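You operate a simulated robot arm through the tools that you are given. There is no shell and no other tool. Be economical: measure what you need, move in short steps, check, and stop when the job is done.

You run a simulated two-armed robot. Do the job below in one go: nothing can be reset, and whatever is moved stays where it is left.

Task
Hold the tall pot, turn its lid off and whisk the sauce even.
Fine: sauce lid on the wide ledge; sauce whisk back in No. 3 cup.

Only the result counts: the job must be done as asked and must still hold three seconds after the hand-in. Knocking over, shifting, dropping, spilling or breaking anything else fails it. Lids that push on must go on centred and level and be pressed home; caps that screw on are set level and turned clockwise until they are tight.

Robot
Two 7-joint arms with two-finger parallel grippers on one trunk, on a base that drives. Base frame: it is fixed to the floor where the robot stands at the start and does not move with it; the origin is under the middle of the robot, x ahead of it, y to its left, z up; the surface under the hand at the start is at about z = 0.9. Readings come in m, degrees, newtons and seconds.
The left shoulder is at the start at [0.05, 0.177, 1.204], the right one opposite. With the tool pointing down near the work surface each hand reaches from about 0.22 to 0.7 m from the robot's upright axis, wherever it stands, measured 20 degrees to its own side. Places, roughly: No. 3 cup of the tool caddy [0.7, 0.2, 0.9]; sauce lid (9x9x5 cm) [0.5, 0.1, 1.1]; wide ledge [0.4, -0.5, 0.9]. Payload 3.43 kg a hand.
Tool frame (each hand has its own): the origin (TCP) lies between the finger pads and is the grasp point; the fingertips stand 0.034 m ahead of it; z points along the fingers, y is the line along which they close. The gripper opens to 0.128 m. The fingers are 0.024 m wide and 0.012 m thick; the gripper's body (0.048 by 0.13 m) begins 0.096 m behind the TCP.
Orientation is that of the tool frame in the base frame, as a unit quaternion [x, y, z, w]. With the fingers straight down and closing along the base's y, the tool's x points along the base's -x, its y along +y and its z along -z.

Tools
- The arms move only by the tool send_rows. It takes "left_steps", "right_steps" or both (then of equal length, played together; a hand with none holds still); each is text: rows parted by semicolons, each of 7 numbers parted by spaces: the opening, from 0 (shut) to 1 (fully open), then the shift along the tool's x, y, z in units of 500 mm (1.0 is 500 mm), then the turn, a rotation vector about the tool's x, y, z in units of 180 degrees (1.0 is 180 degrees). In form: jaw dx dy dz rx ry rz; .... A call has 1 to 10 rows; each row is the pose to reach, as a shift and turn from the pose commanded when the call began, along the tool's axes at that moment. A call with a number of a shift or a turn outside -1 to 1 is refused whole. Rows are played at 5 a second. More than 0.05 m and 8.6 degrees between two rows, or a gripper value outside its range, and nothing of the call is played. A pose out of reach is approached as far as the arm can. The call stops where the force on the tool passes 70 N (or 10 N more than at its start, if that is more) or the arm is blocked; 0.2 s more then pass. Each finger travels about 0.108 m/s and halts on what it meets, pressing with about 24 N; the grip force reading is that of the motor and also rises with nothing between the fingers. The clock runs only during rows and for 0.2 s after the last one: add rows that repeat a pose to give the fingers time. It gives the time, the measured TCP pose, the force on the tool (base axes), the opening and the grip force at its end, in the units of the frame above (readings bear some noise), with the torque about the TCP (base axes, N m) and any sound that the robot's microphone picked up.
- Cameras (640 x 400 px; columns grow to the right, rows downward): "scene" is now at [0.1645, -0.0075, 1.3665]; the picture's right is [0.02, -1.00, 0.00], its down [-0.59, -0.01, -0.81] and it looks along [0.81, 0.01, -0.59] (base axes); focal length 260 px, centre (320, 200). "left" rides on the left gripper at [0.076, 0.011, -0.16] in its tool frame; the picture's right is [-0.15, 0.99, 0.00], its down [-0.88, -0.13, -0.46] and it looks along [-0.45, -0.07, 0.89] (tool axes); focal length 234 px, centre (320, 200). "right" rides on the right gripper at [0.076, -0.011, -0.16] in its tool frame; the picture's right is [0.15, 0.99, 0.00], its down [-0.88, 0.13, -0.46] and it looks along [-0.45, 0.07, 0.89] (tool axes); focal length 234 px, centre (320, 200). There is no depth. A picture from a camera that has moved, and an enlarged one, comes with that camera's place and axes in the base frame and with its lens. The place of the scene camera against the robot may be out by one fixed shift of up to 0.018 m in any direction.
- get_image(camera): a new picture of that camera. The clock stands still meanwhile.
- slide_trunk(by): slides the trunk up (or, below 0, down) by that many m; the arms and the scene camera ride with it, the base frame stays. It gives what a move gives, with no picture.
- steer(legs): drives the robot by 1 to 6 legs, each [ahead, turn to the left] in m and degrees, along the robot's own axes; the way and the turn of a leg run together, so that a leg with both is an arc; at most 1.5 m and 180 degrees a leg. The arms and the cameras ride along, it lands a little off, and it stops where it bumps. It gives what a move gives.
- aim_head(pan, tilt): turns the head with the scene camera to pan (to the left, within 80 degrees either way) and tilt (down, from -29 to 69), counted from straight ahead of the robot. It gives what a move gives.
- close_up(camera, box): a new picture of the part [left, top, right, bottom] of that camera's present view, enlarged. The clock stands still meanwhile.
- hand_in(): hands the job in; it is judged then, once.

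Go step by step. Nothing tells you exact positions but the pictures and the camera data: compare them with the known pose of the tool, close in by small moves and look again before you grip or let go. The budget is 120 turns and 108 pictures, counting those below and the enlarged ones. Unless the task says otherwise, let go and move clear before handing in, and close with one line.

The tools are called after "Call:" by a JSON object that holds its "method" and its "body". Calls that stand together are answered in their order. send_rows: Moves the arms, as the interface text tells. Its arguments: {"type":"object","properties":{"left_steps":{"type":"string"},"right_steps":{"type":"string"}},"required":[]} The other tools are called the same way: slide_trunk (by) slides the trunk up or down; steer (legs) drives the base; aim_head (pan, tilt) turns the head that bears the scene camera; get_image (camera) takes a picture; close_up (camera, box) takes an enlarged picture of a part of a camera's view; hand_in () hands the job in.

At the start:

```text
time: 0.0
left_tool_pos: [0.4134, 0.2969, 1.0]
left_ee_rot: [0.0, 1.0, 0.0, 0.0]
left_contact_force: [-0.4, -0.3, 0.4]
left_ft_torque: [0.01, 0.01, 0.01]
left_gripper_width: 0.1279
left_grasp_force: 0.1
right_tool_pos: [0.4325, -0.0838, 0.9996]
right_ee_rot: [0.001, 1.0, 0.0, 0.0]
right_contact_force: [-0.4, 0.4, 0.1]
right_ft_torque: [-0.02, 0.01, 0.0]
right_gripper_width: 0.128
right_grasp_force: 0.1
trunk travel left (down, up): [-0.375, 0.026]
robot x, y, heading: [-0.0033, 0.0023, -0.2]
head pan, tilt: [1.0, 36.2]
```

scene: 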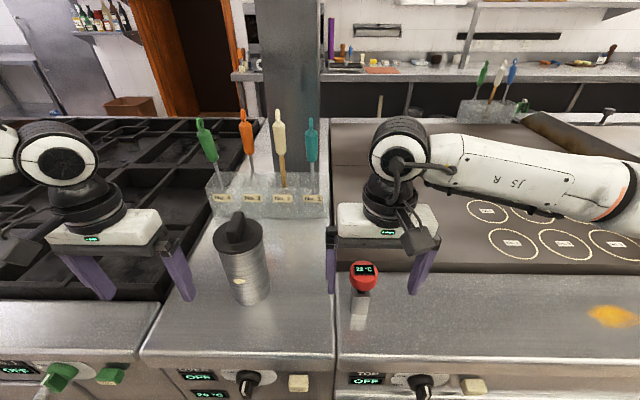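
right: 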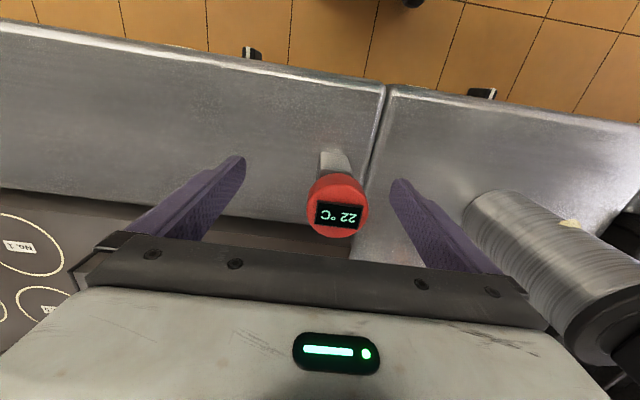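
left: 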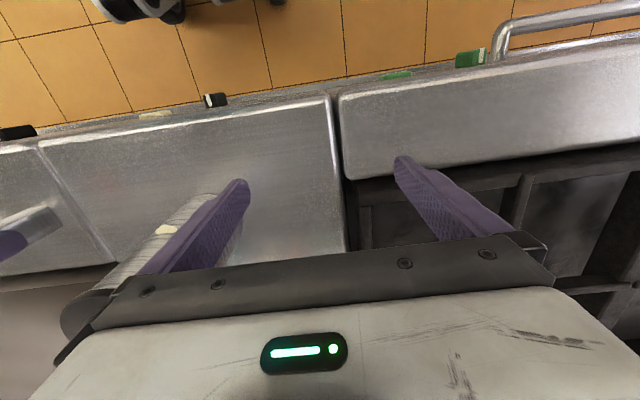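

I see the tall pot with a dark lid and bar handle, a caddy with four tools behind it, and a thermometer near the right hand. I take closer looks before moving.

Call:
{"method": "close_up", "body": {"camera": "scene", "box": [170, 90, 350, 310]}}

Call:
{"method": "close_up", "body": {"camera": "scene", "box": [440, 50, 640, 340]}}

Call:
{"method": "aim_head", "body": {"pan": -45, "tilt": 45}}

Call:
{"method": "get_image", "body": {"camera": "scene"}}

```text
1.82 times, centred on (260, 200) of scene
camera zoom: at [0.1645, -0.0075, 1.3665], right [0.02, -1.0, 0.0], down [-0.59, -0.01, -0.81], along [0.81, 0.01, -0.59], focal length 472 px, centre (429, 200)
```

zoom: 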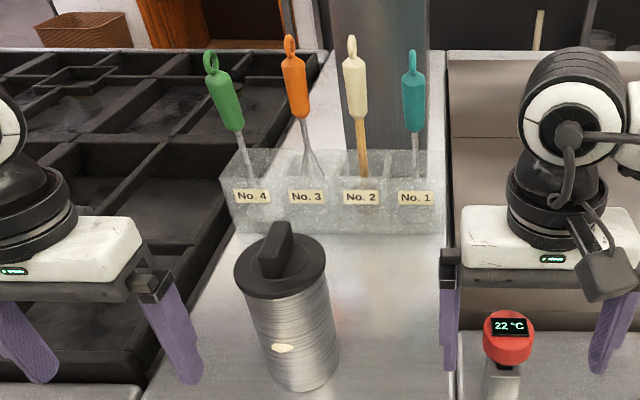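

```text
1.38 times, centred on (540, 195) of scene
camera zoom: at [0.1645, -0.0075, 1.3665], right [0.02, -1.0, 0.0], down [-0.59, -0.01, -0.81], along [0.81, 0.01, -0.59], focal length 358 px, centre (17, 207)
```

zoom: 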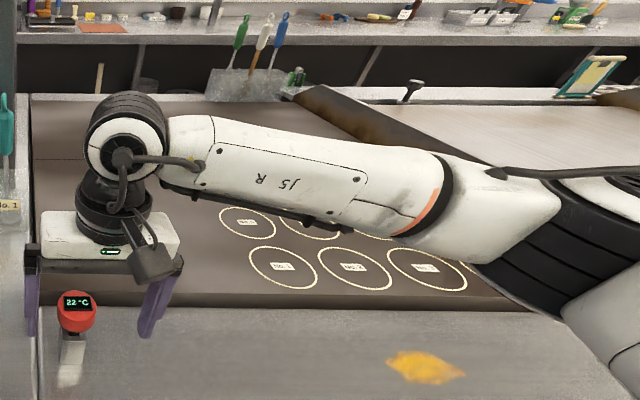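

```text
time: 1.1
left_tool_pos: [0.4137, 0.2953, 0.9994]
left_ee_rot: [0.0, 1.0, 0.001, 0.0]
left_contact_force: [0.2, 0.0, -0.6]
left_ft_torque: [-0.01, -0.01, 0.01]
left_gripper_width: 0.128
left_grasp_force: 0.1
right_tool_pos: [0.4329, -0.0826, 1.0008]
right_ee_rot: [0.0, 1.0, 0.0, 0.001]
right_contact_force: [-0.9, -0.4, 0.2]
right_ft_torque: [-0.01, -0.01, 0.0]
right_gripper_width: 0.128
right_grasp_force: 0.1
trunk travel left (down, up): [-0.375, 0.026]
robot x, y, heading: [-0.0029, -0.0032, -0.1]
head pan, tilt: [-45.0, 45.0]
```

```text
102 pictures are left
camera scene: at [0.1347, -0.0664, 1.3535], right [-0.71, -0.71, 0.0], down [-0.5, 0.5, -0.71], along [0.5, -0.5, -0.71], focal length 260 px, centre (320, 200)
```

scene: 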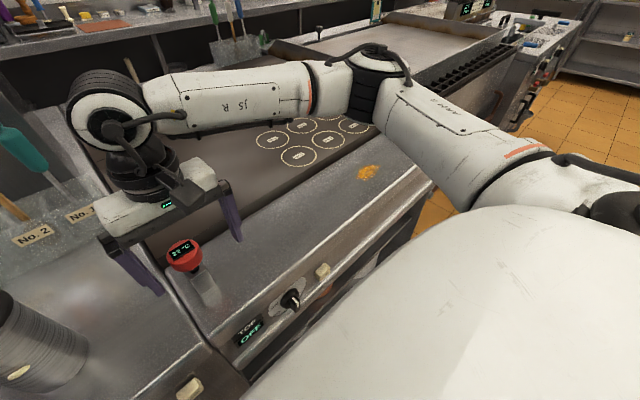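

The No. 3 cup holds the orange whisk. The wide ledge is the steel strip on the right, with a yellow spill at about (0.44, -0.55). I lift the right hand straight up off the thermometer, then bring it towards the pot to look.

Call:
{"method": "send_rows", "body": {"right_steps": "1 0 0 -0.1 0 0 0; 1 0 0 -0.2 0 0 0; 1 0 0 -0.3 0 0 0; 1 0 0 -0.4 0 0 0; 1 0.04 0.08 -0.44 0 0 0; 1 0.08 0.16 -0.44 0 0 0; 1 0.08 0.24 -0.44 0 0 0; 1 0.08 0.3 -0.44 0 0 0; 1 0.08 0.3 -0.44 0 0 0"}}

Call:
{"method": "get_image", "body": {"camera": "right"}}

Call:
{"method": "aim_head", "body": {"pan": 10, "tilt": 45}}

Call:
{"method": "get_image", "body": {"camera": "scene"}}

```text
time: 3.1
left_tool_pos: [0.4127, 0.2952, 0.9999]
left_ee_rot: [0.0, 1.0, -0.001, 0.001]
left_contact_force: [-0.1, 1.0, -0.5]
left_ft_torque: [-0.04, -0.01, -0.01]
left_gripper_width: 0.1282
left_grasp_force: 0.1
right_tool_pos: [0.3929, 0.0669, 1.2208]
right_ee_rot: [0.002, 1.0, 0.0, 0.0]
right_contact_force: [-1.0, -0.3, -0.4]
right_ft_torque: [0.03, -0.02, 0.03]
right_gripper_width: 0.1279
right_grasp_force: 0.0
trunk travel left (down, up): [-0.375, 0.026]
robot x, y, heading: [-0.001, -0.0035, -0.0]
head pan, tilt: [-45.0, 45.0]
```

```text
101 pictures are left
camera right: at [0.3169, 0.0549, 1.3791], right [-0.14, 0.99, 0.0], down [0.88, 0.13, 0.46], along [0.45, 0.07, -0.89], focal length 234 px, centre (320, 200)
```

right: 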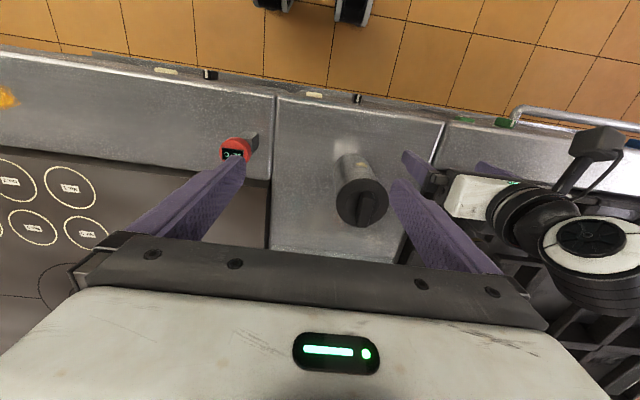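

```text
time: 4.4
left_tool_pos: [0.4135, 0.2959, 0.9996]
left_ee_rot: [-0.001, 1.0, 0.0, 0.0]
left_contact_force: [0.0, -0.1, 0.3]
left_ft_torque: [-0.01, -0.04, 0.02]
left_gripper_width: 0.128
left_grasp_force: 0.0
right_tool_pos: [0.3915, 0.0665, 1.2208]
right_ee_rot: [0.002, 1.0, -0.001, 0.0]
right_contact_force: [-0.5, 0.9, -0.1]
right_ft_torque: [-0.03, -0.02, 0.0]
right_gripper_width: 0.1284
right_grasp_force: 0.0
trunk travel left (down, up): [-0.375, 0.026]
robot x, y, heading: [-0.0015, -0.0041, -0.0]
head pan, tilt: [10.0, 45.0]
```

```text
100 pictures are left
camera scene: at [0.1572, 0.005, 1.3535], right [0.17, -0.98, 0.0], down [-0.7, -0.12, -0.71], along [0.7, 0.12, -0.71], focal length 260 px, centre (320, 200)
```

scene: 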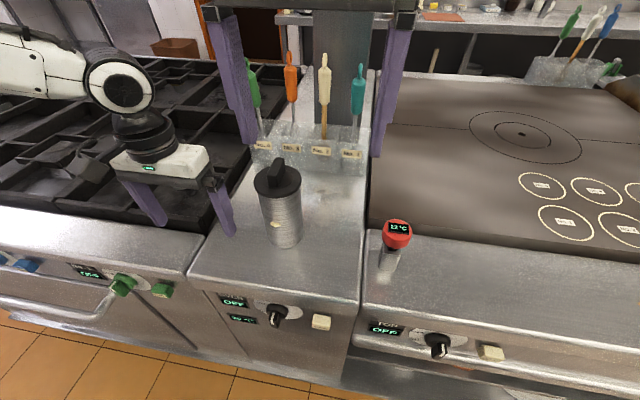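

The pot is at about (0.48, 0.143) with its lid top near z 1.05. I enlarge both views to fix the centre, the handle direction and any marks.

Call:
{"method": "close_up", "body": {"camera": "right", "box": [310, 130, 420, 240]}}

Call:
{"method": "close_up", "body": {"camera": "scene", "box": [230, 140, 330, 260]}}

Call:
{"method": "get_image", "body": {"camera": "left"}}

```text
3.64 times, centred on (365, 185) of right
camera zoom: at [0.3168, 0.0549, 1.3791], right [-0.15, 0.99, 0.0], down [0.88, 0.13, 0.46], along [0.45, 0.07, -0.89], focal length 852 px, centre (156, 254)
```

zoom: 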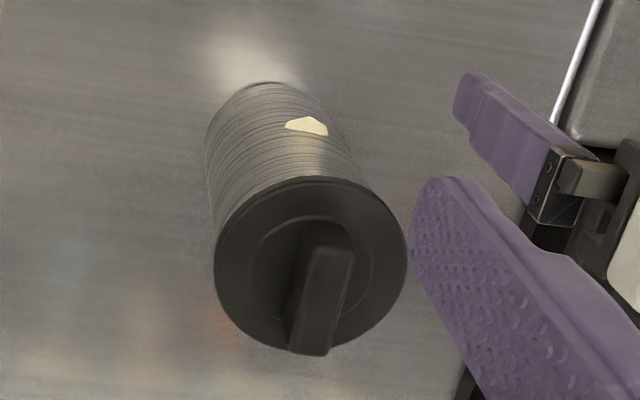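

```text
3.33 times, centred on (280, 200) of scene
camera zoom: at [0.1572, 0.005, 1.3535], right [0.17, -0.98, 0.0], down [-0.7, -0.12, -0.71], along [0.7, 0.12, -0.71], focal length 866 px, centre (453, 200)
```

zoom: 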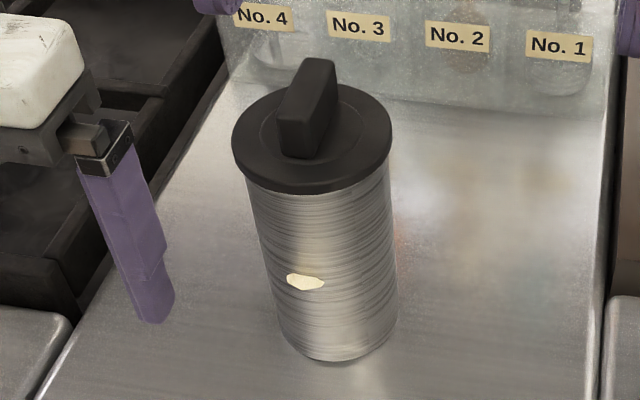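

```text
97 pictures are left
camera left: at [0.3372, 0.3071, 1.1611], right [0.15, 0.99, 0.0], down [0.88, -0.13, 0.46], along [0.45, -0.07, -0.89], focal length 234 px, centre (320, 200)
```

left: 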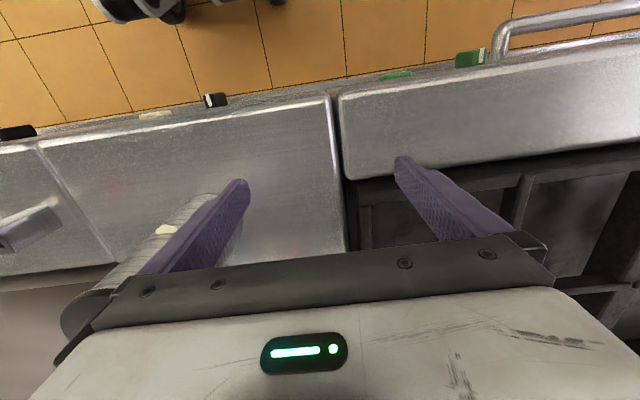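

The pot axis is at about (0.482, 0.148), the handle top is near z 1.07, and the handle lies along x. I tilt the left hand 60° and yaw it so it approaches the pot from the front left, stopping short first.

Call:
{"method": "send_rows", "body": {"left_steps": "1 0.003 -0.01 -0.05 0.0145 -0.035 0.0251; 1 0.006 -0.026 -0.08 0.029 -0.0701 0.0503; 1 0.009 -0.04 -0.08 0.0436 -0.1051 0.0754; 1 0.012 -0.06 -0.08 0.0581 -0.1402 0.1005; 1 0.015 -0.08 -0.08 0.0726 -0.1752 0.1257; 1 0.018 -0.1 -0.08 0.0871 -0.2103 0.1508; 1 0.021 -0.11 -0.08 0.1017 -0.2453 0.1759; 1 0.024 -0.12 -0.08 0.1162 -0.2804 0.2011; 1 0.027 -0.132 -0.08 0.1307 -0.3154 0.2262; 1 0.027 -0.132 -0.08 0.1307 -0.3154 0.2262"}}

Call:
{"method": "get_image", "body": {"camera": "left"}}

Call:
{"method": "get_image", "body": {"camera": "scene"}}

Call:
{"method": "get_image", "body": {"camera": "right"}}

```text
time: 6.6
left_tool_pos: [0.3989, 0.2288, 1.0398]
left_ee_rot: [0.332, 0.8, -0.192, 0.462]
left_contact_force: [-1.2, -0.4, 0.7]
left_ft_torque: [0.01, 0.01, 0.01]
left_gripper_width: 0.1281
left_grasp_force: 0.0
right_tool_pos: [0.3915, 0.067, 1.2199]
right_ee_rot: [0.001, 1.0, 0.0, 0.001]
right_contact_force: [-0.7, 0.7, 0.1]
right_ft_torque: [-0.01, 0.0, 0.02]
right_gripper_width: 0.128
right_grasp_force: 0.1
trunk travel left (down, up): [-0.375, 0.026]
robot x, y, heading: [-0.0002, -0.0011, 0.3]
head pan, tilt: [10.0, 45.0]
```

```text
96 pictures are left
camera left: at [0.2826, 0.3621, 1.0559], right [0.75, 0.65, 0.13], down [-0.06, -0.12, 0.99], along [0.66, -0.75, -0.05], focal length 234 px, centre (320, 200)
```

left: 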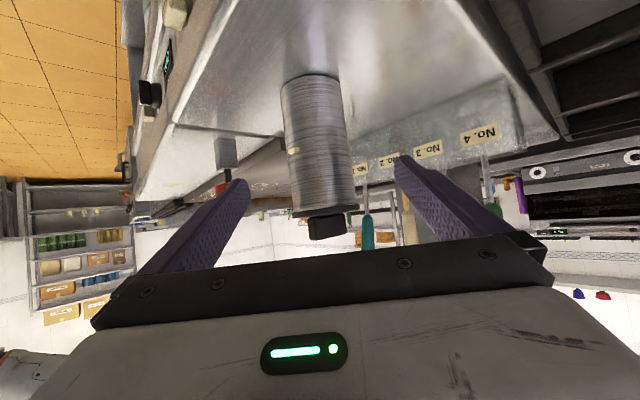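

```text
95 pictures are left
camera scene: at [0.1572, 0.0051, 1.3535], right [0.17, -0.98, 0.0], down [-0.7, -0.12, -0.71], along [0.7, 0.12, -0.71], focal length 260 px, centre (320, 200)
```

scene: 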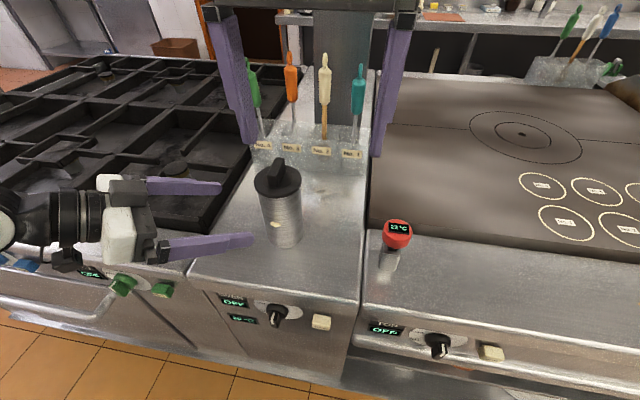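

```text
94 pictures are left
camera right: at [0.3169, 0.0549, 1.3791], right [-0.15, 0.99, 0.0], down [0.88, 0.13, 0.46], along [0.45, 0.07, -0.89], focal length 234 px, centre (320, 200)
```

right: 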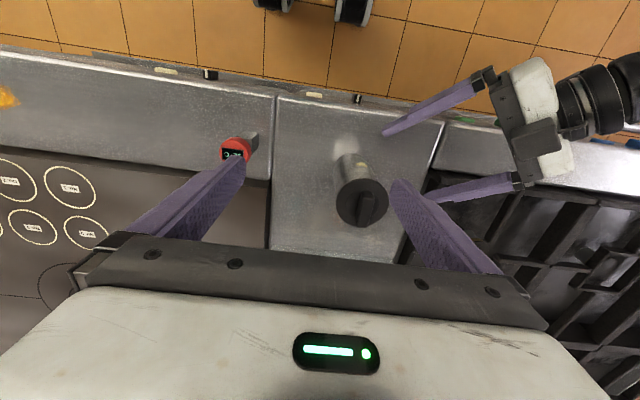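

Triangulating both hand cameras puts the axis at (0.476, 0.147), with the lid disc near z 1.055 and the handle top near 1.09. The left hand slides in along its fingers.

Call:
{"method": "send_rows", "body": {"left_steps": "1 0 -0.007 0.06 0 0 0; 1 0 -0.007 0.12 0 0 0; 1 0 -0.007 0.18 0 0 0; 1 0 -0.007 0.23 0 0 0; 1 0 -0.007 0.26 0 0 0; 1 0 -0.007 0.26 0 0 0"}}

Call:
{"method": "get_image", "body": {"camera": "left"}}

Call:
{"method": "get_image", "body": {"camera": "right"}}

```text
time: 8.0
left_tool_pos: [0.4775, 0.1475, 0.9759]
left_ee_rot: [0.332, 0.8, -0.191, 0.462]
left_contact_force: [-1.0, -0.8, 0.4]
left_ft_torque: [0.03, 0.02, 0.02]
left_gripper_width: 0.1284
left_grasp_force: 0.1
right_tool_pos: [0.3914, 0.0675, 1.2207]
right_ee_rot: [0.001, 1.0, 0.0, 0.0]
right_contact_force: [0.6, -0.7, -0.4]
right_ft_torque: [0.0, 0.03, 0.02]
right_gripper_width: 0.1282
right_grasp_force: 0.0
trunk travel left (down, up): [-0.375, 0.026]
robot x, y, heading: [0.0012, -0.0006, 0.2]
head pan, tilt: [10.0, 45.0]
```

```text
93 pictures are left
camera left: at [0.3605, 0.2798, 0.9906], right [0.75, 0.65, 0.13], down [-0.06, -0.12, 0.99], along [0.66, -0.75, -0.05], focal length 234 px, centre (320, 200)
```

left: 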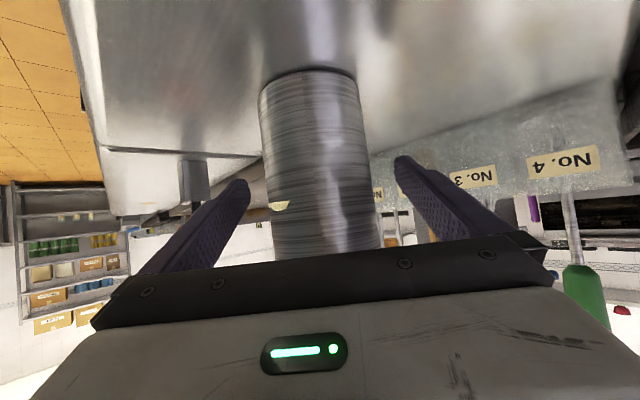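

```text
92 pictures are left
camera right: at [0.3167, 0.055, 1.3792], right [-0.15, 0.99, 0.0], down [0.88, 0.13, 0.46], along [0.45, 0.07, -0.89], focal length 234 px, centre (320, 200)
```

right: 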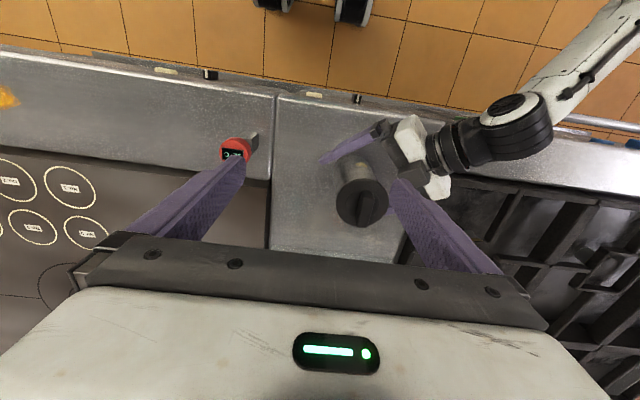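

The pot is centred between the left fingers and measures about 84 mm across. I close the left gripper on it.

Call:
{"method": "send_rows", "body": {"left_steps": "0.75 0 0 0 0 0 0; 0.68 0 0 0 0 0 0; 0.6 0 0 0 0 0 0; 0.4 0 0 0 0 0 0; 0.4 0 0 0 0 0 0; 0.4 0 0 0 0 0 0"}}

Call:
{"method": "close_up", "body": {"camera": "right", "box": [310, 130, 420, 240]}}

```text
time: 9.4
left_tool_pos: [0.4774, 0.1472, 0.9742]
left_ee_rot: [0.332, 0.8, -0.192, 0.462]
left_contact_force: [1.2, 1.0, 0.6]
left_ft_torque: [-0.11, -0.02, -0.01]
left_gripper_width: 0.0776
left_grasp_force: 23.9
right_tool_pos: [0.3916, 0.0674, 1.2212]
right_ee_rot: [0.001, 1.0, 0.0, 0.0]
right_contact_force: [-0.3, 0.3, -0.4]
right_ft_torque: [-0.01, 0.0, 0.03]
right_gripper_width: 0.1279
right_grasp_force: 0.1
trunk travel left (down, up): [-0.375, 0.026]
robot x, y, heading: [0.0032, 0.0029, 0.0]
head pan, tilt: [10.0, 45.0]
```

```text
3.64 times, centred on (365, 185) of right
camera zoom: at [0.3169, 0.055, 1.3791], right [-0.15, 0.99, 0.0], down [0.88, 0.13, 0.46], along [0.45, 0.07, -0.89], focal length 852 px, centre (156, 254)
```

zoom: 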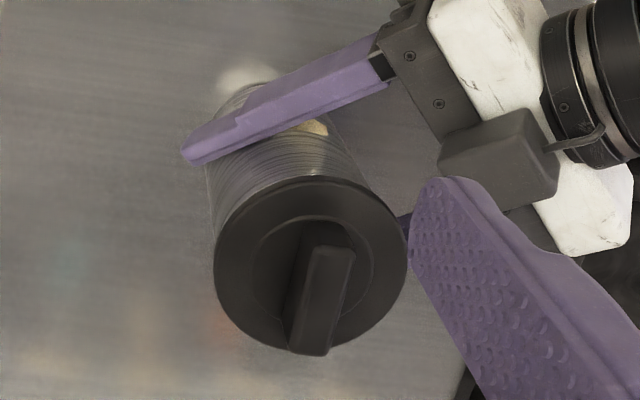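

The pot is held at 77.6 mm and has not moved. Now I bring the right hand over the lid handle, half closed, and look.

Call:
{"method": "send_rows", "body": {"right_steps": "0.8 -0.05 0.05 0 0 0 0; 0.6 -0.1 0.1 0 0 0 0; 0.5 -0.15 0.14 0 0 0 0; 0.5 -0.169 0.16 0.02 0 0 0; 0.5 -0.169 0.16 0.09 0 0 0; 0.5 -0.169 0.16 0.14 0 0 0; 0.5 -0.169 0.16 0.14 0 0 0"}}

Call:
{"method": "get_image", "body": {"camera": "right"}}

Call:
{"method": "get_image", "body": {"camera": "scene"}}

```text
time: 11.2
left_tool_pos: [0.4778, 0.147, 0.9751]
left_ee_rot: [0.331, 0.8, -0.191, 0.462]
left_contact_force: [0.1, 0.7, 0.1]
left_ft_torque: [-0.13, -0.16, 0.02]
left_gripper_width: 0.0777
left_grasp_force: 24.0
right_tool_pos: [0.5061, 0.093, 1.185]
right_ee_rot: [0.044, 0.999, 0.024, 0.0]
right_contact_force: [-1.0, 0.8, 0.8]
right_ft_torque: [0.01, 0.0, 0.01]
right_gripper_width: 0.0639
right_grasp_force: 0.0
right hand out of reach, approached as far as the arm can: row 3, 4, 5, 6, 7
trunk travel left (down, up): [-0.375, 0.026]
robot x, y, heading: [0.0004, -0.0005, 0.2]
head pan, tilt: [10.0, 45.0]
stopped in row 7 (right hand): the arm was blocked; the commanded pose is now the measured one
```

```text
90 pictures are left
camera right: at [0.4293, 0.0814, 1.343], right [-0.06, 1.0, 0.05], down [0.89, 0.03, 0.46], along [0.46, 0.07, -0.89], focal length 234 px, centre (320, 200)
```

right: 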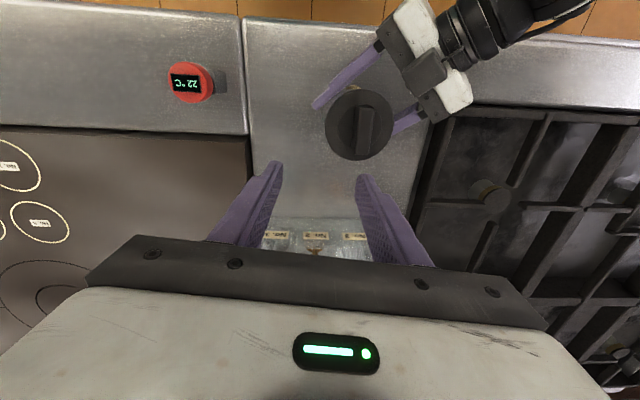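

```text
89 pictures are left
camera scene: at [0.1571, 0.0051, 1.3535], right [0.17, -0.98, 0.0], down [-0.7, -0.12, -0.71], along [0.7, 0.12, -0.71], focal length 260 px, centre (320, 200)
```

scene: 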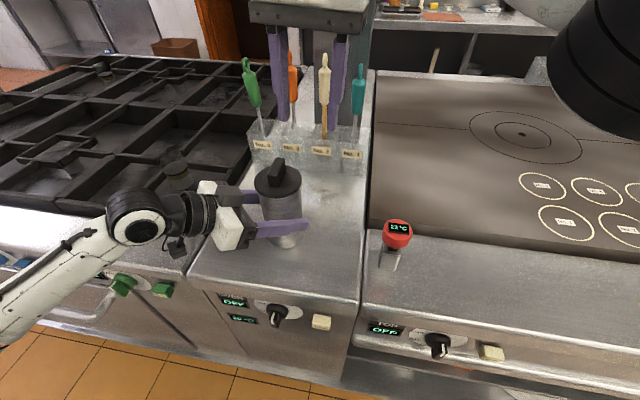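

The right arm cannot reach across to the pot from this stance. I release the pot, back the left hand out, then turn the base left so the pot lies nearly straight ahead.

Call:
{"method": "send_rows", "body": {"left_steps": "0.7 0 0 0 0 0 0; 1 0 0 0 0 0 0; 1 0 0 0 0 0 0; 1 0 0 -0.05 0 0 0; 1 0 0 -0.12 0 0 0; 1 0 0 -0.2 0 0 0; 1 0 0 -0.27 0 0 0; 1 0 0 -0.27 0 0 0", "right_steps": "0.5 0.02 0 -0.03 0 0 0; 0.5 0.06 0 -0.06 0 0 0; 0.5 0.1 0 -0.08 0 0 0; 0.5 0.14 0 -0.08 0 0 0; 0.5 0.18 0 -0.08 0 0 0; 0.5 0.18 0 -0.08 0 0 0; 0.5 0.18 0 -0.08 0 0 0; 0.5 0.18 0 -0.08 0 0 0"}}

Call:
{"method": "get_image", "body": {"camera": "scene"}}

```text
time: 13.0
left_tool_pos: [0.3943, 0.2285, 1.0438]
left_ee_rot: [0.331, 0.8, -0.191, 0.462]
left_contact_force: [-0.1, -0.2, -1.2]
left_ft_torque: [0.0, -0.03, -0.01]
left_gripper_width: 0.1278
left_grasp_force: 0.1
right_tool_pos: [0.415, 0.1024, 1.2242]
right_ee_rot: [0.042, 0.999, 0.023, 0.003]
right_contact_force: [-0.3, 0.2, -0.4]
right_ft_torque: [0.0, 0.02, -0.03]
right_gripper_width: 0.0642
right_grasp_force: 0.0
trunk travel left (down, up): [-0.375, 0.026]
robot x, y, heading: [-0.0037, 0.0059, -0.3]
head pan, tilt: [10.0, 45.0]
```

```text
88 pictures are left
camera scene: at [0.1575, 0.0049, 1.3535], right [0.17, -0.98, 0.0], down [-0.7, -0.12, -0.71], along [0.7, 0.12, -0.71], focal length 260 px, centre (320, 200)
```

scene: 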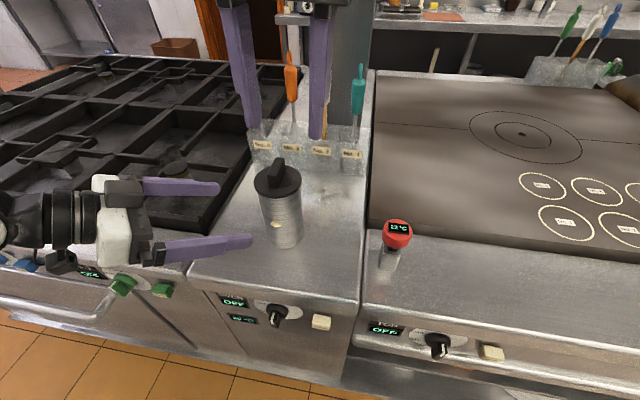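

Both hands are clear. I turn the base left.

Call:
{"method": "steer", "body": {"legs": [[0, 27]]}}

Call:
{"method": "aim_head", "body": {"pan": -8, "tilt": 45}}

Call:
{"method": "get_image", "body": {"camera": "scene"}}

Call:
{"method": "get_image", "body": {"camera": "right"}}

Call:
{"method": "get_image", "body": {"camera": "left"}}

```text
time: 14.7
left_tool_pos: [0.2512, 0.3815, 1.0437]
left_ee_rot: [0.139, 0.855, -0.08, 0.494]
left_contact_force: [-0.1, 0.3, 0.2]
left_ft_torque: [0.03, 0.02, -0.01]
left_gripper_width: 0.128
left_grasp_force: 0.1
right_tool_pos: [0.3252, 0.276, 1.2244]
right_ee_rot: [-0.187, 0.982, 0.023, -0.004]
right_contact_force: [-0.9, -0.7, 0.3]
right_ft_torque: [0.0, -0.02, 0.03]
right_gripper_width: 0.0639
right_grasp_force: 0.1
trunk travel left (down, up): [-0.375, 0.026]
robot x, y, heading: [-0.0003, -0.0006, 26.4]
head pan, tilt: [10.0, 45.0]
```

```text
time: 15.5
left_tool_pos: [0.2519, 0.3814, 1.0436]
left_ee_rot: [0.139, 0.854, -0.081, 0.494]
left_contact_force: [0.2, -0.8, 0.4]
left_ft_torque: [0.04, -0.02, -0.02]
left_gripper_width: 0.1281
left_grasp_force: 0.0
right_tool_pos: [0.3258, 0.2753, 1.2239]
right_ee_rot: [-0.187, 0.982, 0.022, -0.003]
right_contact_force: [-0.7, -0.6, -0.1]
right_ft_torque: [-0.01, 0.01, -0.04]
right_gripper_width: 0.064
right_grasp_force: 0.2
trunk travel left (down, up): [-0.375, 0.026]
robot x, y, heading: [-0.0025, -0.0032, 26.5]
head pan, tilt: [-8.0, 45.0]
```

```text
87 pictures are left
camera scene: at [0.1469, 0.0478, 1.3535], right [0.32, -0.95, 0.0], down [-0.67, -0.22, -0.71], along [0.67, 0.22, -0.71], focal length 260 px, centre (320, 200)
```

scene: 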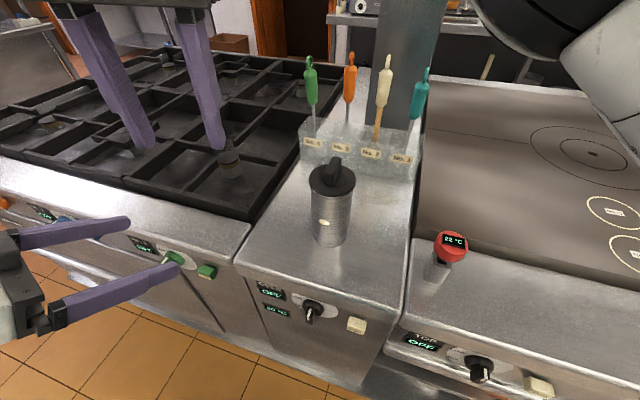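

```text
86 pictures are left
camera right: at [0.2626, 0.2293, 1.3814], right [-0.5, 0.87, 0.05], down [0.78, 0.42, 0.46], along [0.38, 0.27, -0.89], focal length 234 px, centre (320, 200)
```

right: 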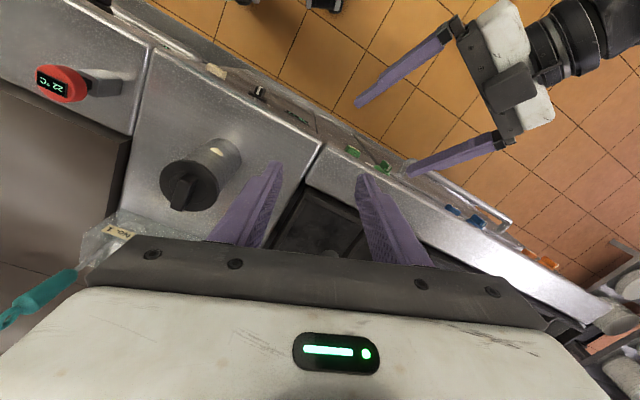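

```text
85 pictures are left
camera left: at [0.0879, 0.4478, 1.0596], right [0.38, 0.91, 0.13], down [0.0, -0.14, 0.99], along [0.92, -0.38, -0.05], focal length 234 px, centre (320, 200)
```

left: 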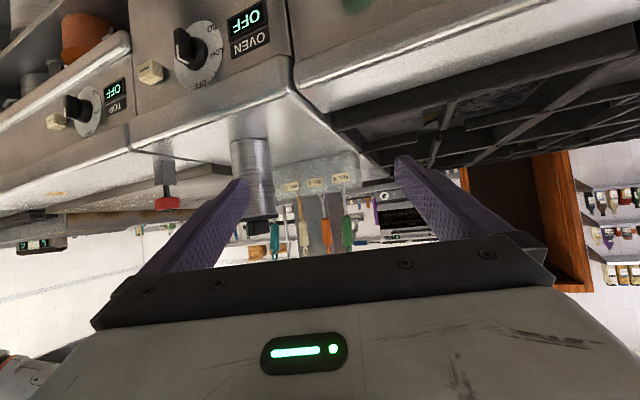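

The turn landed at 26.5° and nothing was disturbed. I move the right hand over the pot at height, fingers straight down and square to the handle.

Call:
{"method": "send_rows", "body": {"right_steps": "0.5 -0.037 -0.07 0 0.003 -0.0004 0.024; 0.5 -0.074 -0.14 0 0.006 -0.0008 0.048; 0.5 -0.111 -0.21 0 0.009 -0.0012 0.072; 0.5 -0.148 -0.28 0 0.012 -0.0016 0.096; 0.5 -0.185 -0.348 0 0.0147 -0.0019 0.1198; 0.5 -0.185 -0.348 0 0.0147 -0.0019 0.1198"}}

Call:
{"method": "get_image", "body": {"camera": "right"}}

```text
time: 16.9
left_tool_pos: [0.2512, 0.3816, 1.0442]
left_ee_rot: [0.14, 0.855, -0.081, 0.493]
left_contact_force: [0.8, -0.9, 1.1]
left_ft_torque: [0.0, 0.02, 0.03]
left_gripper_width: 0.1278
left_grasp_force: 0.0
right_tool_pos: [0.4758, 0.1492, 1.2173]
right_ee_rot: [0.0, 1.0, -0.002, -0.001]
right_contact_force: [0.3, 0.1, 0.4]
right_ft_torque: [-0.01, 0.0, -0.02]
right_gripper_width: 0.0642
right_grasp_force: 0.1
trunk travel left (down, up): [-0.375, 0.026]
robot x, y, heading: [0.0007, -0.0014, 26.3]
head pan, tilt: [-8.0, 45.0]
```

```text
84 pictures are left
camera right: at [0.4013, 0.1373, 1.3759], right [-0.15, 0.99, 0.0], down [0.88, 0.13, 0.45], along [0.45, 0.07, -0.89], focal length 234 px, centre (320, 200)
```

right: 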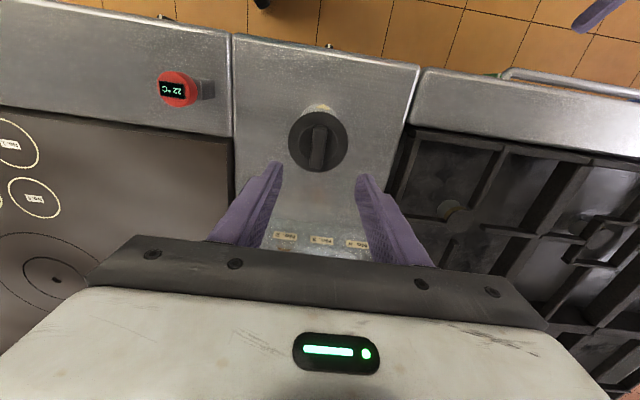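

The lid centre again comes out at (0.476, 0.146). I check the handle angle close up and bring the left hand back to its standoff at the front left.

Call:
{"method": "close_up", "body": {"camera": "right", "box": [270, 95, 370, 185]}}

Call:
{"method": "send_rows", "body": {"left_steps": "1 -0.029 -0.036 0.053 0.017 0 0.01; 1 -0.058 -0.073 0.106 0.034 0 0.02; 1 -0.088 -0.11 0.16 0.052 0 0.03; 1 -0.117 -0.146 0.213 0.069 0 0.04; 1 -0.146 -0.183 0.266 0.086 0 0.05; 1 -0.1753 -0.2197 0.3196 0.1034 0 0.0597; 1 -0.1753 -0.2197 0.3196 0.1034 0 0.0597"}}

Call:
{"method": "get_image", "body": {"camera": "left"}}

```text
4.44 times, centred on (320, 140) of right
camera zoom: at [0.4013, 0.1373, 1.3759], right [-0.15, 0.99, 0.0], down [0.88, 0.13, 0.45], along [0.45, 0.07, -0.89], focal length 1041 px, centre (320, 467)
```

zoom: 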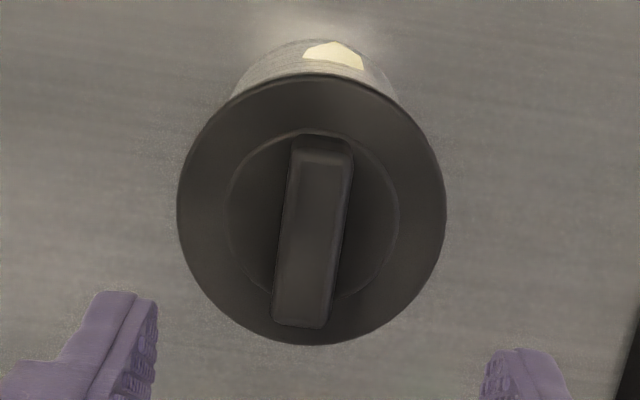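

```text
time: 18.5
left_tool_pos: [0.3896, 0.2184, 1.0401]
left_ee_rot: [0.297, 0.813, -0.171, 0.47]
left_contact_force: [0.2, -0.5, 0.1]
left_ft_torque: [-0.02, 0.0, 0.02]
left_gripper_width: 0.1282
left_grasp_force: 0.1
right_tool_pos: [0.4747, 0.1485, 1.2167]
right_ee_rot: [0.001, 1.0, -0.001, 0.0]
right_contact_force: [1.0, 0.6, 0.4]
right_ft_torque: [0.0, -0.02, -0.01]
right_gripper_width: 0.0636
right_grasp_force: 0.0
trunk travel left (down, up): [-0.375, 0.026]
robot x, y, heading: [0.001, -0.0004, 26.5]
head pan, tilt: [-8.0, 45.0]
```

```text
82 pictures are left
camera left: at [0.2619, 0.34, 1.0561], right [0.69, 0.71, 0.13], down [-0.05, -0.13, 0.99], along [0.72, -0.69, -0.05], focal length 234 px, centre (320, 200)
```

left: 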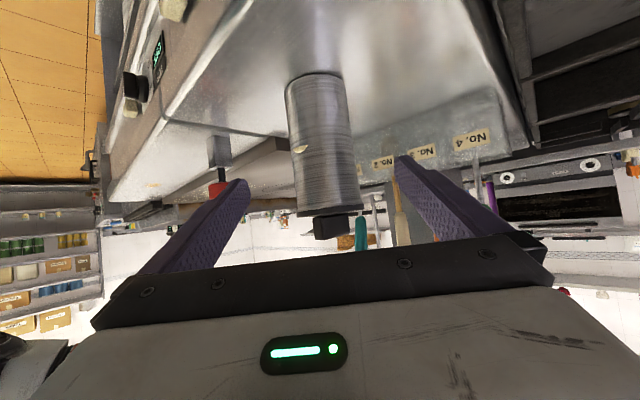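

Everything agrees. The left hand slides in and grips the pot again.

Call:
{"method": "send_rows", "body": {"left_steps": "1 0 0.002 0.07 0 0 0; 1 0 0.002 0.14 0 0 0; 1 0 0.002 0.2 0 0 0; 1 0 0.002 0.259 0 0 0; 1 0 0.002 0.259 0 0 0; 0.75 0 0.002 0.259 0 0 0; 0.66 0 0.002 0.259 0 0 0; 0.6 0 0.002 0.259 0 0 0; 0.4 0 0.002 0.259 0 0 0; 0.4 0 0.002 0.259 0 0 0"}}

Call:
{"method": "close_up", "body": {"camera": "right", "box": [220, 55, 420, 255]}}

```text
time: 20.7
left_tool_pos: [0.4761, 0.1485, 0.9756]
left_ee_rot: [0.296, 0.814, -0.171, 0.47]
left_contact_force: [-1.6, -1.9, -0.9]
left_ft_torque: [-0.04, 0.02, -0.05]
left_gripper_width: 0.0774
left_grasp_force: 23.6
right_tool_pos: [0.4765, 0.1491, 1.2166]
right_ee_rot: [0.001, 1.0, 0.001, -0.001]
right_contact_force: [-0.1, -0.2, 0.1]
right_ft_torque: [-0.02, 0.02, -0.01]
right_gripper_width: 0.064
right_grasp_force: 0.0
trunk travel left (down, up): [-0.375, 0.026]
robot x, y, heading: [0.003, 0.0007, 26.2]
head pan, tilt: [-8.0, 45.0]
```

```text
2.00 times, centred on (320, 155) of right
camera zoom: at [0.4012, 0.1368, 1.376], right [-0.15, 0.99, 0.0], down [0.88, 0.13, 0.45], along [0.45, 0.07, -0.89], focal length 468 px, centre (320, 290)
```

zoom: 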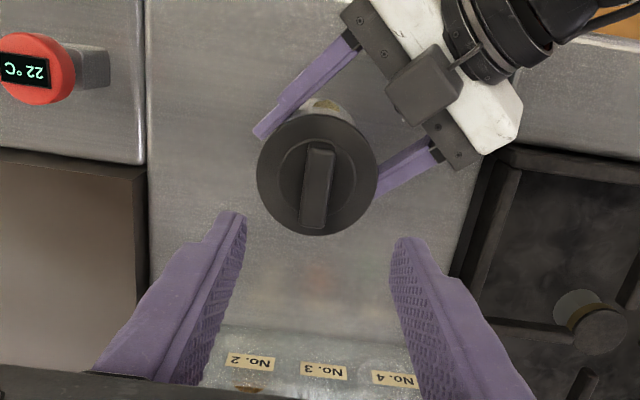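

The pot is held firmly and in place. I lower the right hand over the handle.

Call:
{"method": "send_rows", "body": {"right_steps": "0.5 0 -0.003 0.06 0 0 -0.01; 0.5 0 -0.005 0.12 0 0 -0.017; 0.5 0 -0.005 0.17 0 0 -0.017; 0.5 0 -0.005 0.205 0 0 -0.017; 0.5 0 -0.005 0.205 0 0 -0.017"}}

Call:
{"method": "get_image", "body": {"camera": "right"}}

Call:
{"method": "close_up", "body": {"camera": "scene", "box": [270, 120, 390, 240]}}

Call:
{"method": "get_image", "body": {"camera": "left"}}

```text
time: 21.9
left_tool_pos: [0.4763, 0.1503, 0.9763]
left_ee_rot: [0.296, 0.814, -0.171, 0.47]
left_contact_force: [-2.0, -1.0, 0.3]
left_ft_torque: [-0.08, 0.2, 0.0]
left_gripper_width: 0.0771
left_grasp_force: 24.0
right_tool_pos: [0.4747, 0.1445, 1.1123]
right_ee_rot: [-0.026, 1.0, -0.001, -0.001]
right_contact_force: [0.5, -0.1, 0.3]
right_ft_torque: [0.0, -0.03, 0.02]
right_gripper_width: 0.064
right_grasp_force: 0.0
trunk travel left (down, up): [-0.375, 0.026]
robot x, y, heading: [-0.0005, 0.0034, 26.2]
head pan, tilt: [-8.0, 45.0]
```

```text
80 pictures are left
camera right: at [0.4008, 0.1284, 1.2713], right [-0.2, 0.98, 0.0], down [0.87, 0.18, 0.45], along [0.45, 0.09, -0.89], focal length 234 px, centre (320, 200)
```

right: 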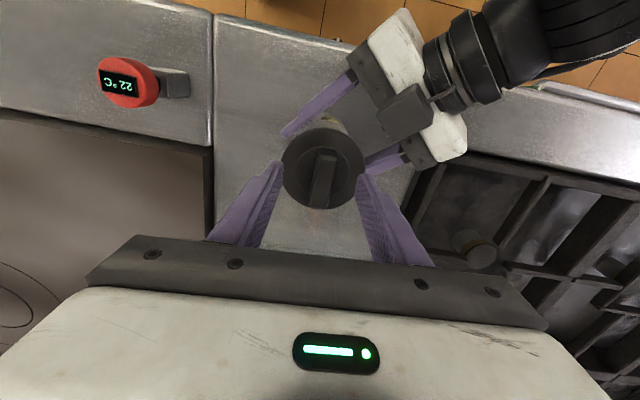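

```text
3.33 times, centred on (330, 180) of scene
camera zoom: at [0.1467, 0.0476, 1.3535], right [0.32, -0.95, 0.0], down [-0.67, -0.22, -0.71], along [0.67, 0.22, -0.71], focal length 866 px, centre (287, 267)
```

zoom: 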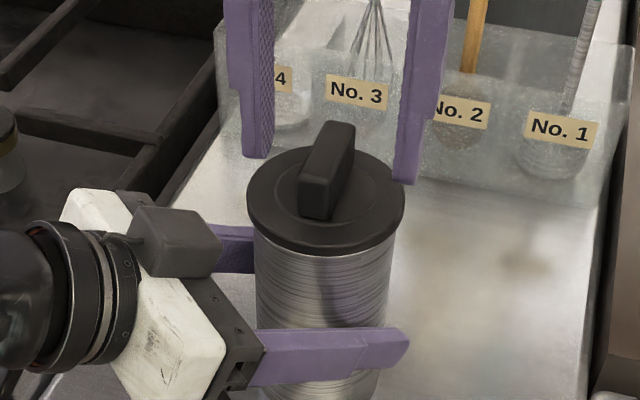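

```text
78 pictures are left
camera left: at [0.3482, 0.2715, 0.9911], right [0.69, 0.71, 0.13], down [-0.05, -0.13, 0.99], along [0.72, -0.69, -0.05], focal length 234 px, centre (320, 200)
```

left: 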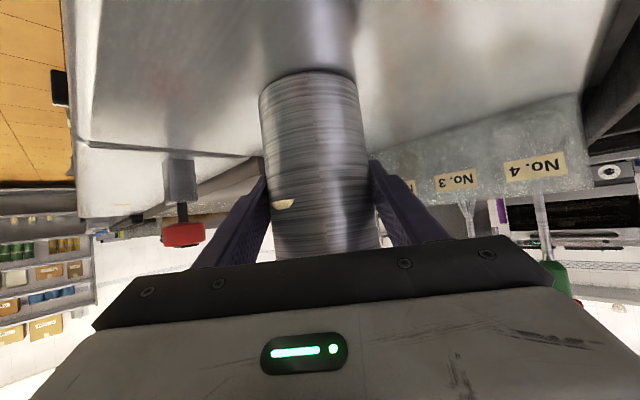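

The handle top comes out at about 1.09 and the disc at 1.055, with the handle turned roughly 5°. I lower until the fingertips are just above the disc and grip.

Call:
{"method": "send_rows", "body": {"right_steps": "0.5 -0.002 0.004 0.015 0 0 -0.013; 0.5 -0.002 0.004 0.03 0 0 -0.013; 0.5 -0.002 0.004 0.03 0 0 -0.013; 0.3 -0.002 0.004 0.03 0 0 -0.013; 0.2 -0.002 0.004 0.03 0 0 -0.013; 0.1 -0.002 0.004 0.03 0 0 -0.013; 0 -0.002 0.004 0.03 0 0 -0.013; 0 -0.002 0.004 0.03 0 0 -0.013"}}

Call:
{"method": "get_image", "body": {"camera": "right"}}

Call:
{"method": "close_up", "body": {"camera": "scene", "box": [270, 120, 390, 240]}}

```text
time: 23.7
left_tool_pos: [0.4765, 0.1493, 0.9753]
left_ee_rot: [0.296, 0.813, -0.171, 0.47]
left_contact_force: [-0.8, -1.5, -0.2]
left_ft_torque: [-0.06, 0.12, 0.02]
left_gripper_width: 0.0771
left_grasp_force: 23.7
right_tool_pos: [0.4764, 0.1464, 1.0976]
right_ee_rot: [-0.047, 0.999, 0.0, -0.001]
right_contact_force: [-2.0, 1.3, -0.8]
right_ft_torque: [0.06, 0.05, -0.01]
right_gripper_width: 0.0168
right_grasp_force: 24.1
trunk travel left (down, up): [-0.375, 0.026]
robot x, y, heading: [-0.002, -0.0021, 26.3]
head pan, tilt: [-8.0, 45.0]
```

```text
77 pictures are left
camera right: at [0.4026, 0.1282, 1.2563], right [-0.24, 0.97, 0.0], down [0.86, 0.21, 0.45], along [0.44, 0.11, -0.89], focal length 234 px, centre (320, 200)
```

right: 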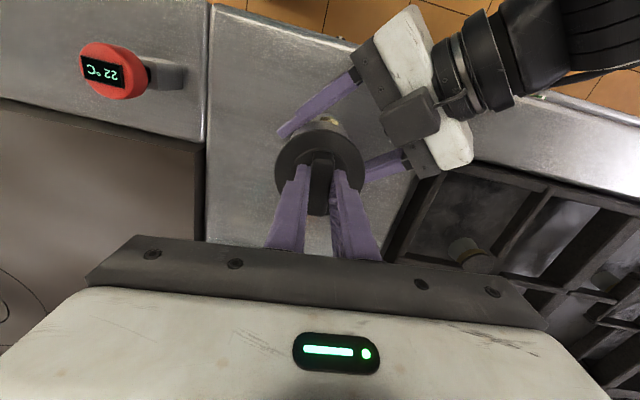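

```text
3.33 times, centred on (330, 180) of scene
camera zoom: at [0.1468, 0.0477, 1.3535], right [0.32, -0.95, 0.0], down [-0.67, -0.22, -0.71], along [0.67, 0.22, -0.71], focal length 866 px, centre (287, 267)
```

zoom: 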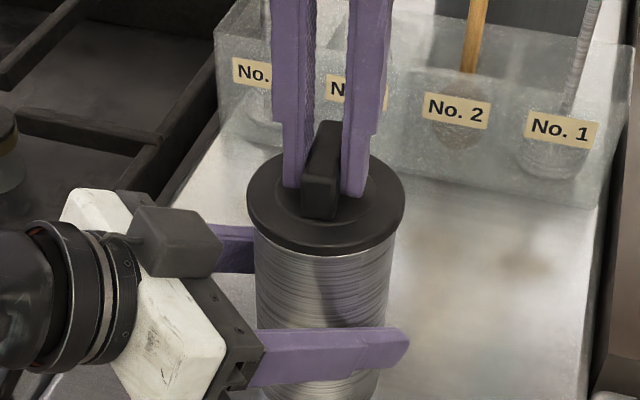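

The handle is gripped at 16.8 mm. I turn it counter-clockwise and watch the torque and lift force.

Call:
{"method": "send_rows", "body": {"right_steps": "0 0 0 0 0 0 -0.03; 0 0 0 0 0 0 -0.065; 0 0 0 0 0 0 -0.1; 0 0 0 0 0 0 -0.135; 0 0 0 0 0 0 -0.17; 0 0 0 0 0 0 -0.17"}}

Call:
{"method": "get_image", "body": {"camera": "right"}}

```text
time: 25.1
left_tool_pos: [0.4762, 0.1492, 0.9755]
left_ee_rot: [0.296, 0.813, -0.171, 0.471]
left_contact_force: [-3.7, 3.9, 0.7]
left_ft_torque: [-0.72, -0.22, 0.06]
left_gripper_width: 0.0773
left_grasp_force: 23.8
right_tool_pos: [0.4765, 0.146, 1.0973]
right_ee_rot: [-0.309, 0.951, -0.001, -0.001]
right_contact_force: [2.9, -6.4, -1.0]
right_ft_torque: [-0.17, -0.07, -0.03]
right_gripper_width: 0.0172
right_grasp_force: 23.9
trunk travel left (down, up): [-0.375, 0.026]
robot x, y, heading: [-0.0007, -0.0013, 26.8]
head pan, tilt: [-8.0, 45.0]
```

```text
75 pictures are left
camera right: at [0.4226, 0.0922, 1.2567], right [-0.7, 0.71, 0.0], down [0.64, 0.62, 0.45], along [0.33, 0.32, -0.89], focal length 234 px, centre (320, 200)
```

right: 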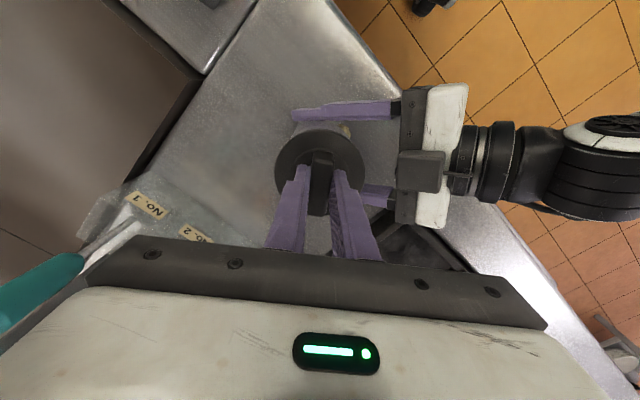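

The lid turns freely with the hand, now at about 36°. I keep turning.

Call:
{"method": "send_rows", "body": {"right_steps": "0 0 0 0 0 0 -0.04; 0 0 0 0 0 0 -0.08; 0 0 0 0 0 0 -0.12; 0 0 0 0 0 0 -0.16; 0 0 0 0 0 0 -0.2; 0 0 0 0 0 0 -0.24; 0 0 0 0 0 0 -0.28; 0 0 0 0 0 0 -0.32; 0 0 0 0 0 0 -0.36; 0 0 0 0 0 0 -0.36"}}

Call:
{"method": "get_image", "body": {"camera": "right"}}

Call:
{"method": "close_up", "body": {"camera": "scene", "box": [270, 120, 390, 240]}}

```text
time: 27.3
left_tool_pos: [0.478, 0.1487, 0.9737]
left_ee_rot: [0.296, 0.815, -0.171, 0.467]
left_contact_force: [0.0, -0.7, -6.7]
left_ft_torque: [0.02, 0.02, 0.01]
left_gripper_width: 0.0772
left_grasp_force: 24.5
right_tool_pos: [0.4049, 0.0738, 1.0576]
right_ee_rot: [0.756, -0.655, 0.001, -0.001]
right_contact_force: [1.0, -0.7, -0.2]
right_ft_torque: [0.07, 0.02, 0.02]
right_gripper_width: 0.0002
right_grasp_force: 24.0
right hand out of reach, approached as far as the arm can: row 7, 8, 9, 10
trunk travel left (down, up): [-0.375, 0.026]
robot x, y, heading: [-0.0004, 0.0003, 26.4]
head pan, tilt: [-8.0, 45.0]
```

```text
74 pictures are left
camera right: at [0.4261, -0.0002, 1.215], right [-0.96, -0.29, 0.0], down [-0.26, 0.85, 0.45], along [-0.13, 0.43, -0.89], focal length 234 px, centre (320, 200)
```

right: 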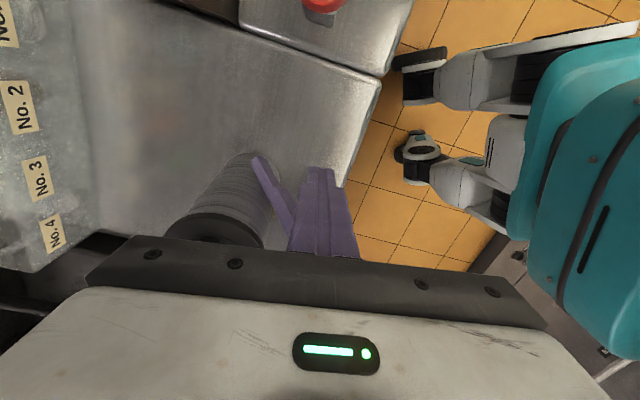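

```text
3.33 times, centred on (330, 180) of scene
camera zoom: at [0.1499, 0.0462, 1.353], right [0.32, -0.95, 0.0], down [-0.67, -0.22, -0.7], along [0.67, 0.22, -0.71], focal length 866 px, centre (287, 267)
```

zoom: 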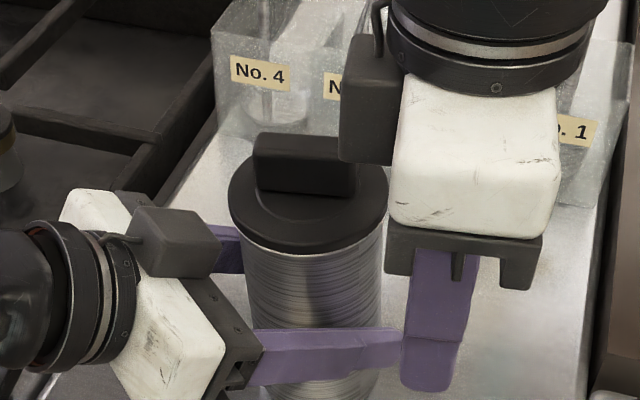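

The wrist ran into its turning limit near 85°, and the hand slipped off and drifted beside the pot. The lid handle has turned to about 80°. I raise the right hand in small steps before anything else.

Call:
{"method": "send_rows", "body": {"right_steps": "0 0 0 -0.02 0 0 0; 0 0 0 -0.04 0 0 0"}}

Call:
{"method": "get_image", "body": {"camera": "scene"}}

```text
time: 27.9
left_tool_pos: [0.4762, 0.1492, 0.9741]
left_ee_rot: [0.297, 0.814, -0.172, 0.47]
left_contact_force: [0.1, 0.1, -7.5]
left_ft_torque: [0.01, 0.0, 0.07]
left_gripper_width: 0.0772
left_grasp_force: 23.8
right_tool_pos: [0.4009, 0.0763, 1.0567]
right_ee_rot: [0.757, -0.654, 0.002, 0.0]
right_contact_force: [0.0, -0.7, 0.4]
right_ft_torque: [0.01, -0.01, 0.0]
right_gripper_width: 0.0
right_grasp_force: 23.6
right hand out of reach, approached as far as the arm can: row 1, 2
trunk travel left (down, up): [-0.375, 0.026]
robot x, y, heading: [0.0031, 0.0012, 26.5]
head pan, tilt: [-8.0, 45.0]
```

```text
72 pictures are left
camera scene: at [0.1473, 0.0481, 1.3534], right [0.32, -0.95, 0.0], down [-0.67, -0.22, -0.71], along [0.67, 0.22, -0.71], focal length 260 px, centre (320, 200)
```

scene: 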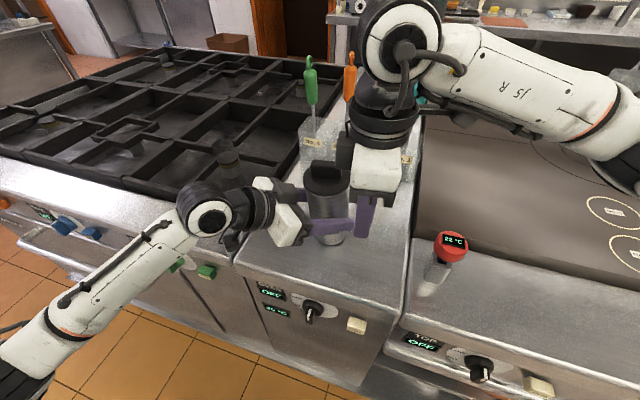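

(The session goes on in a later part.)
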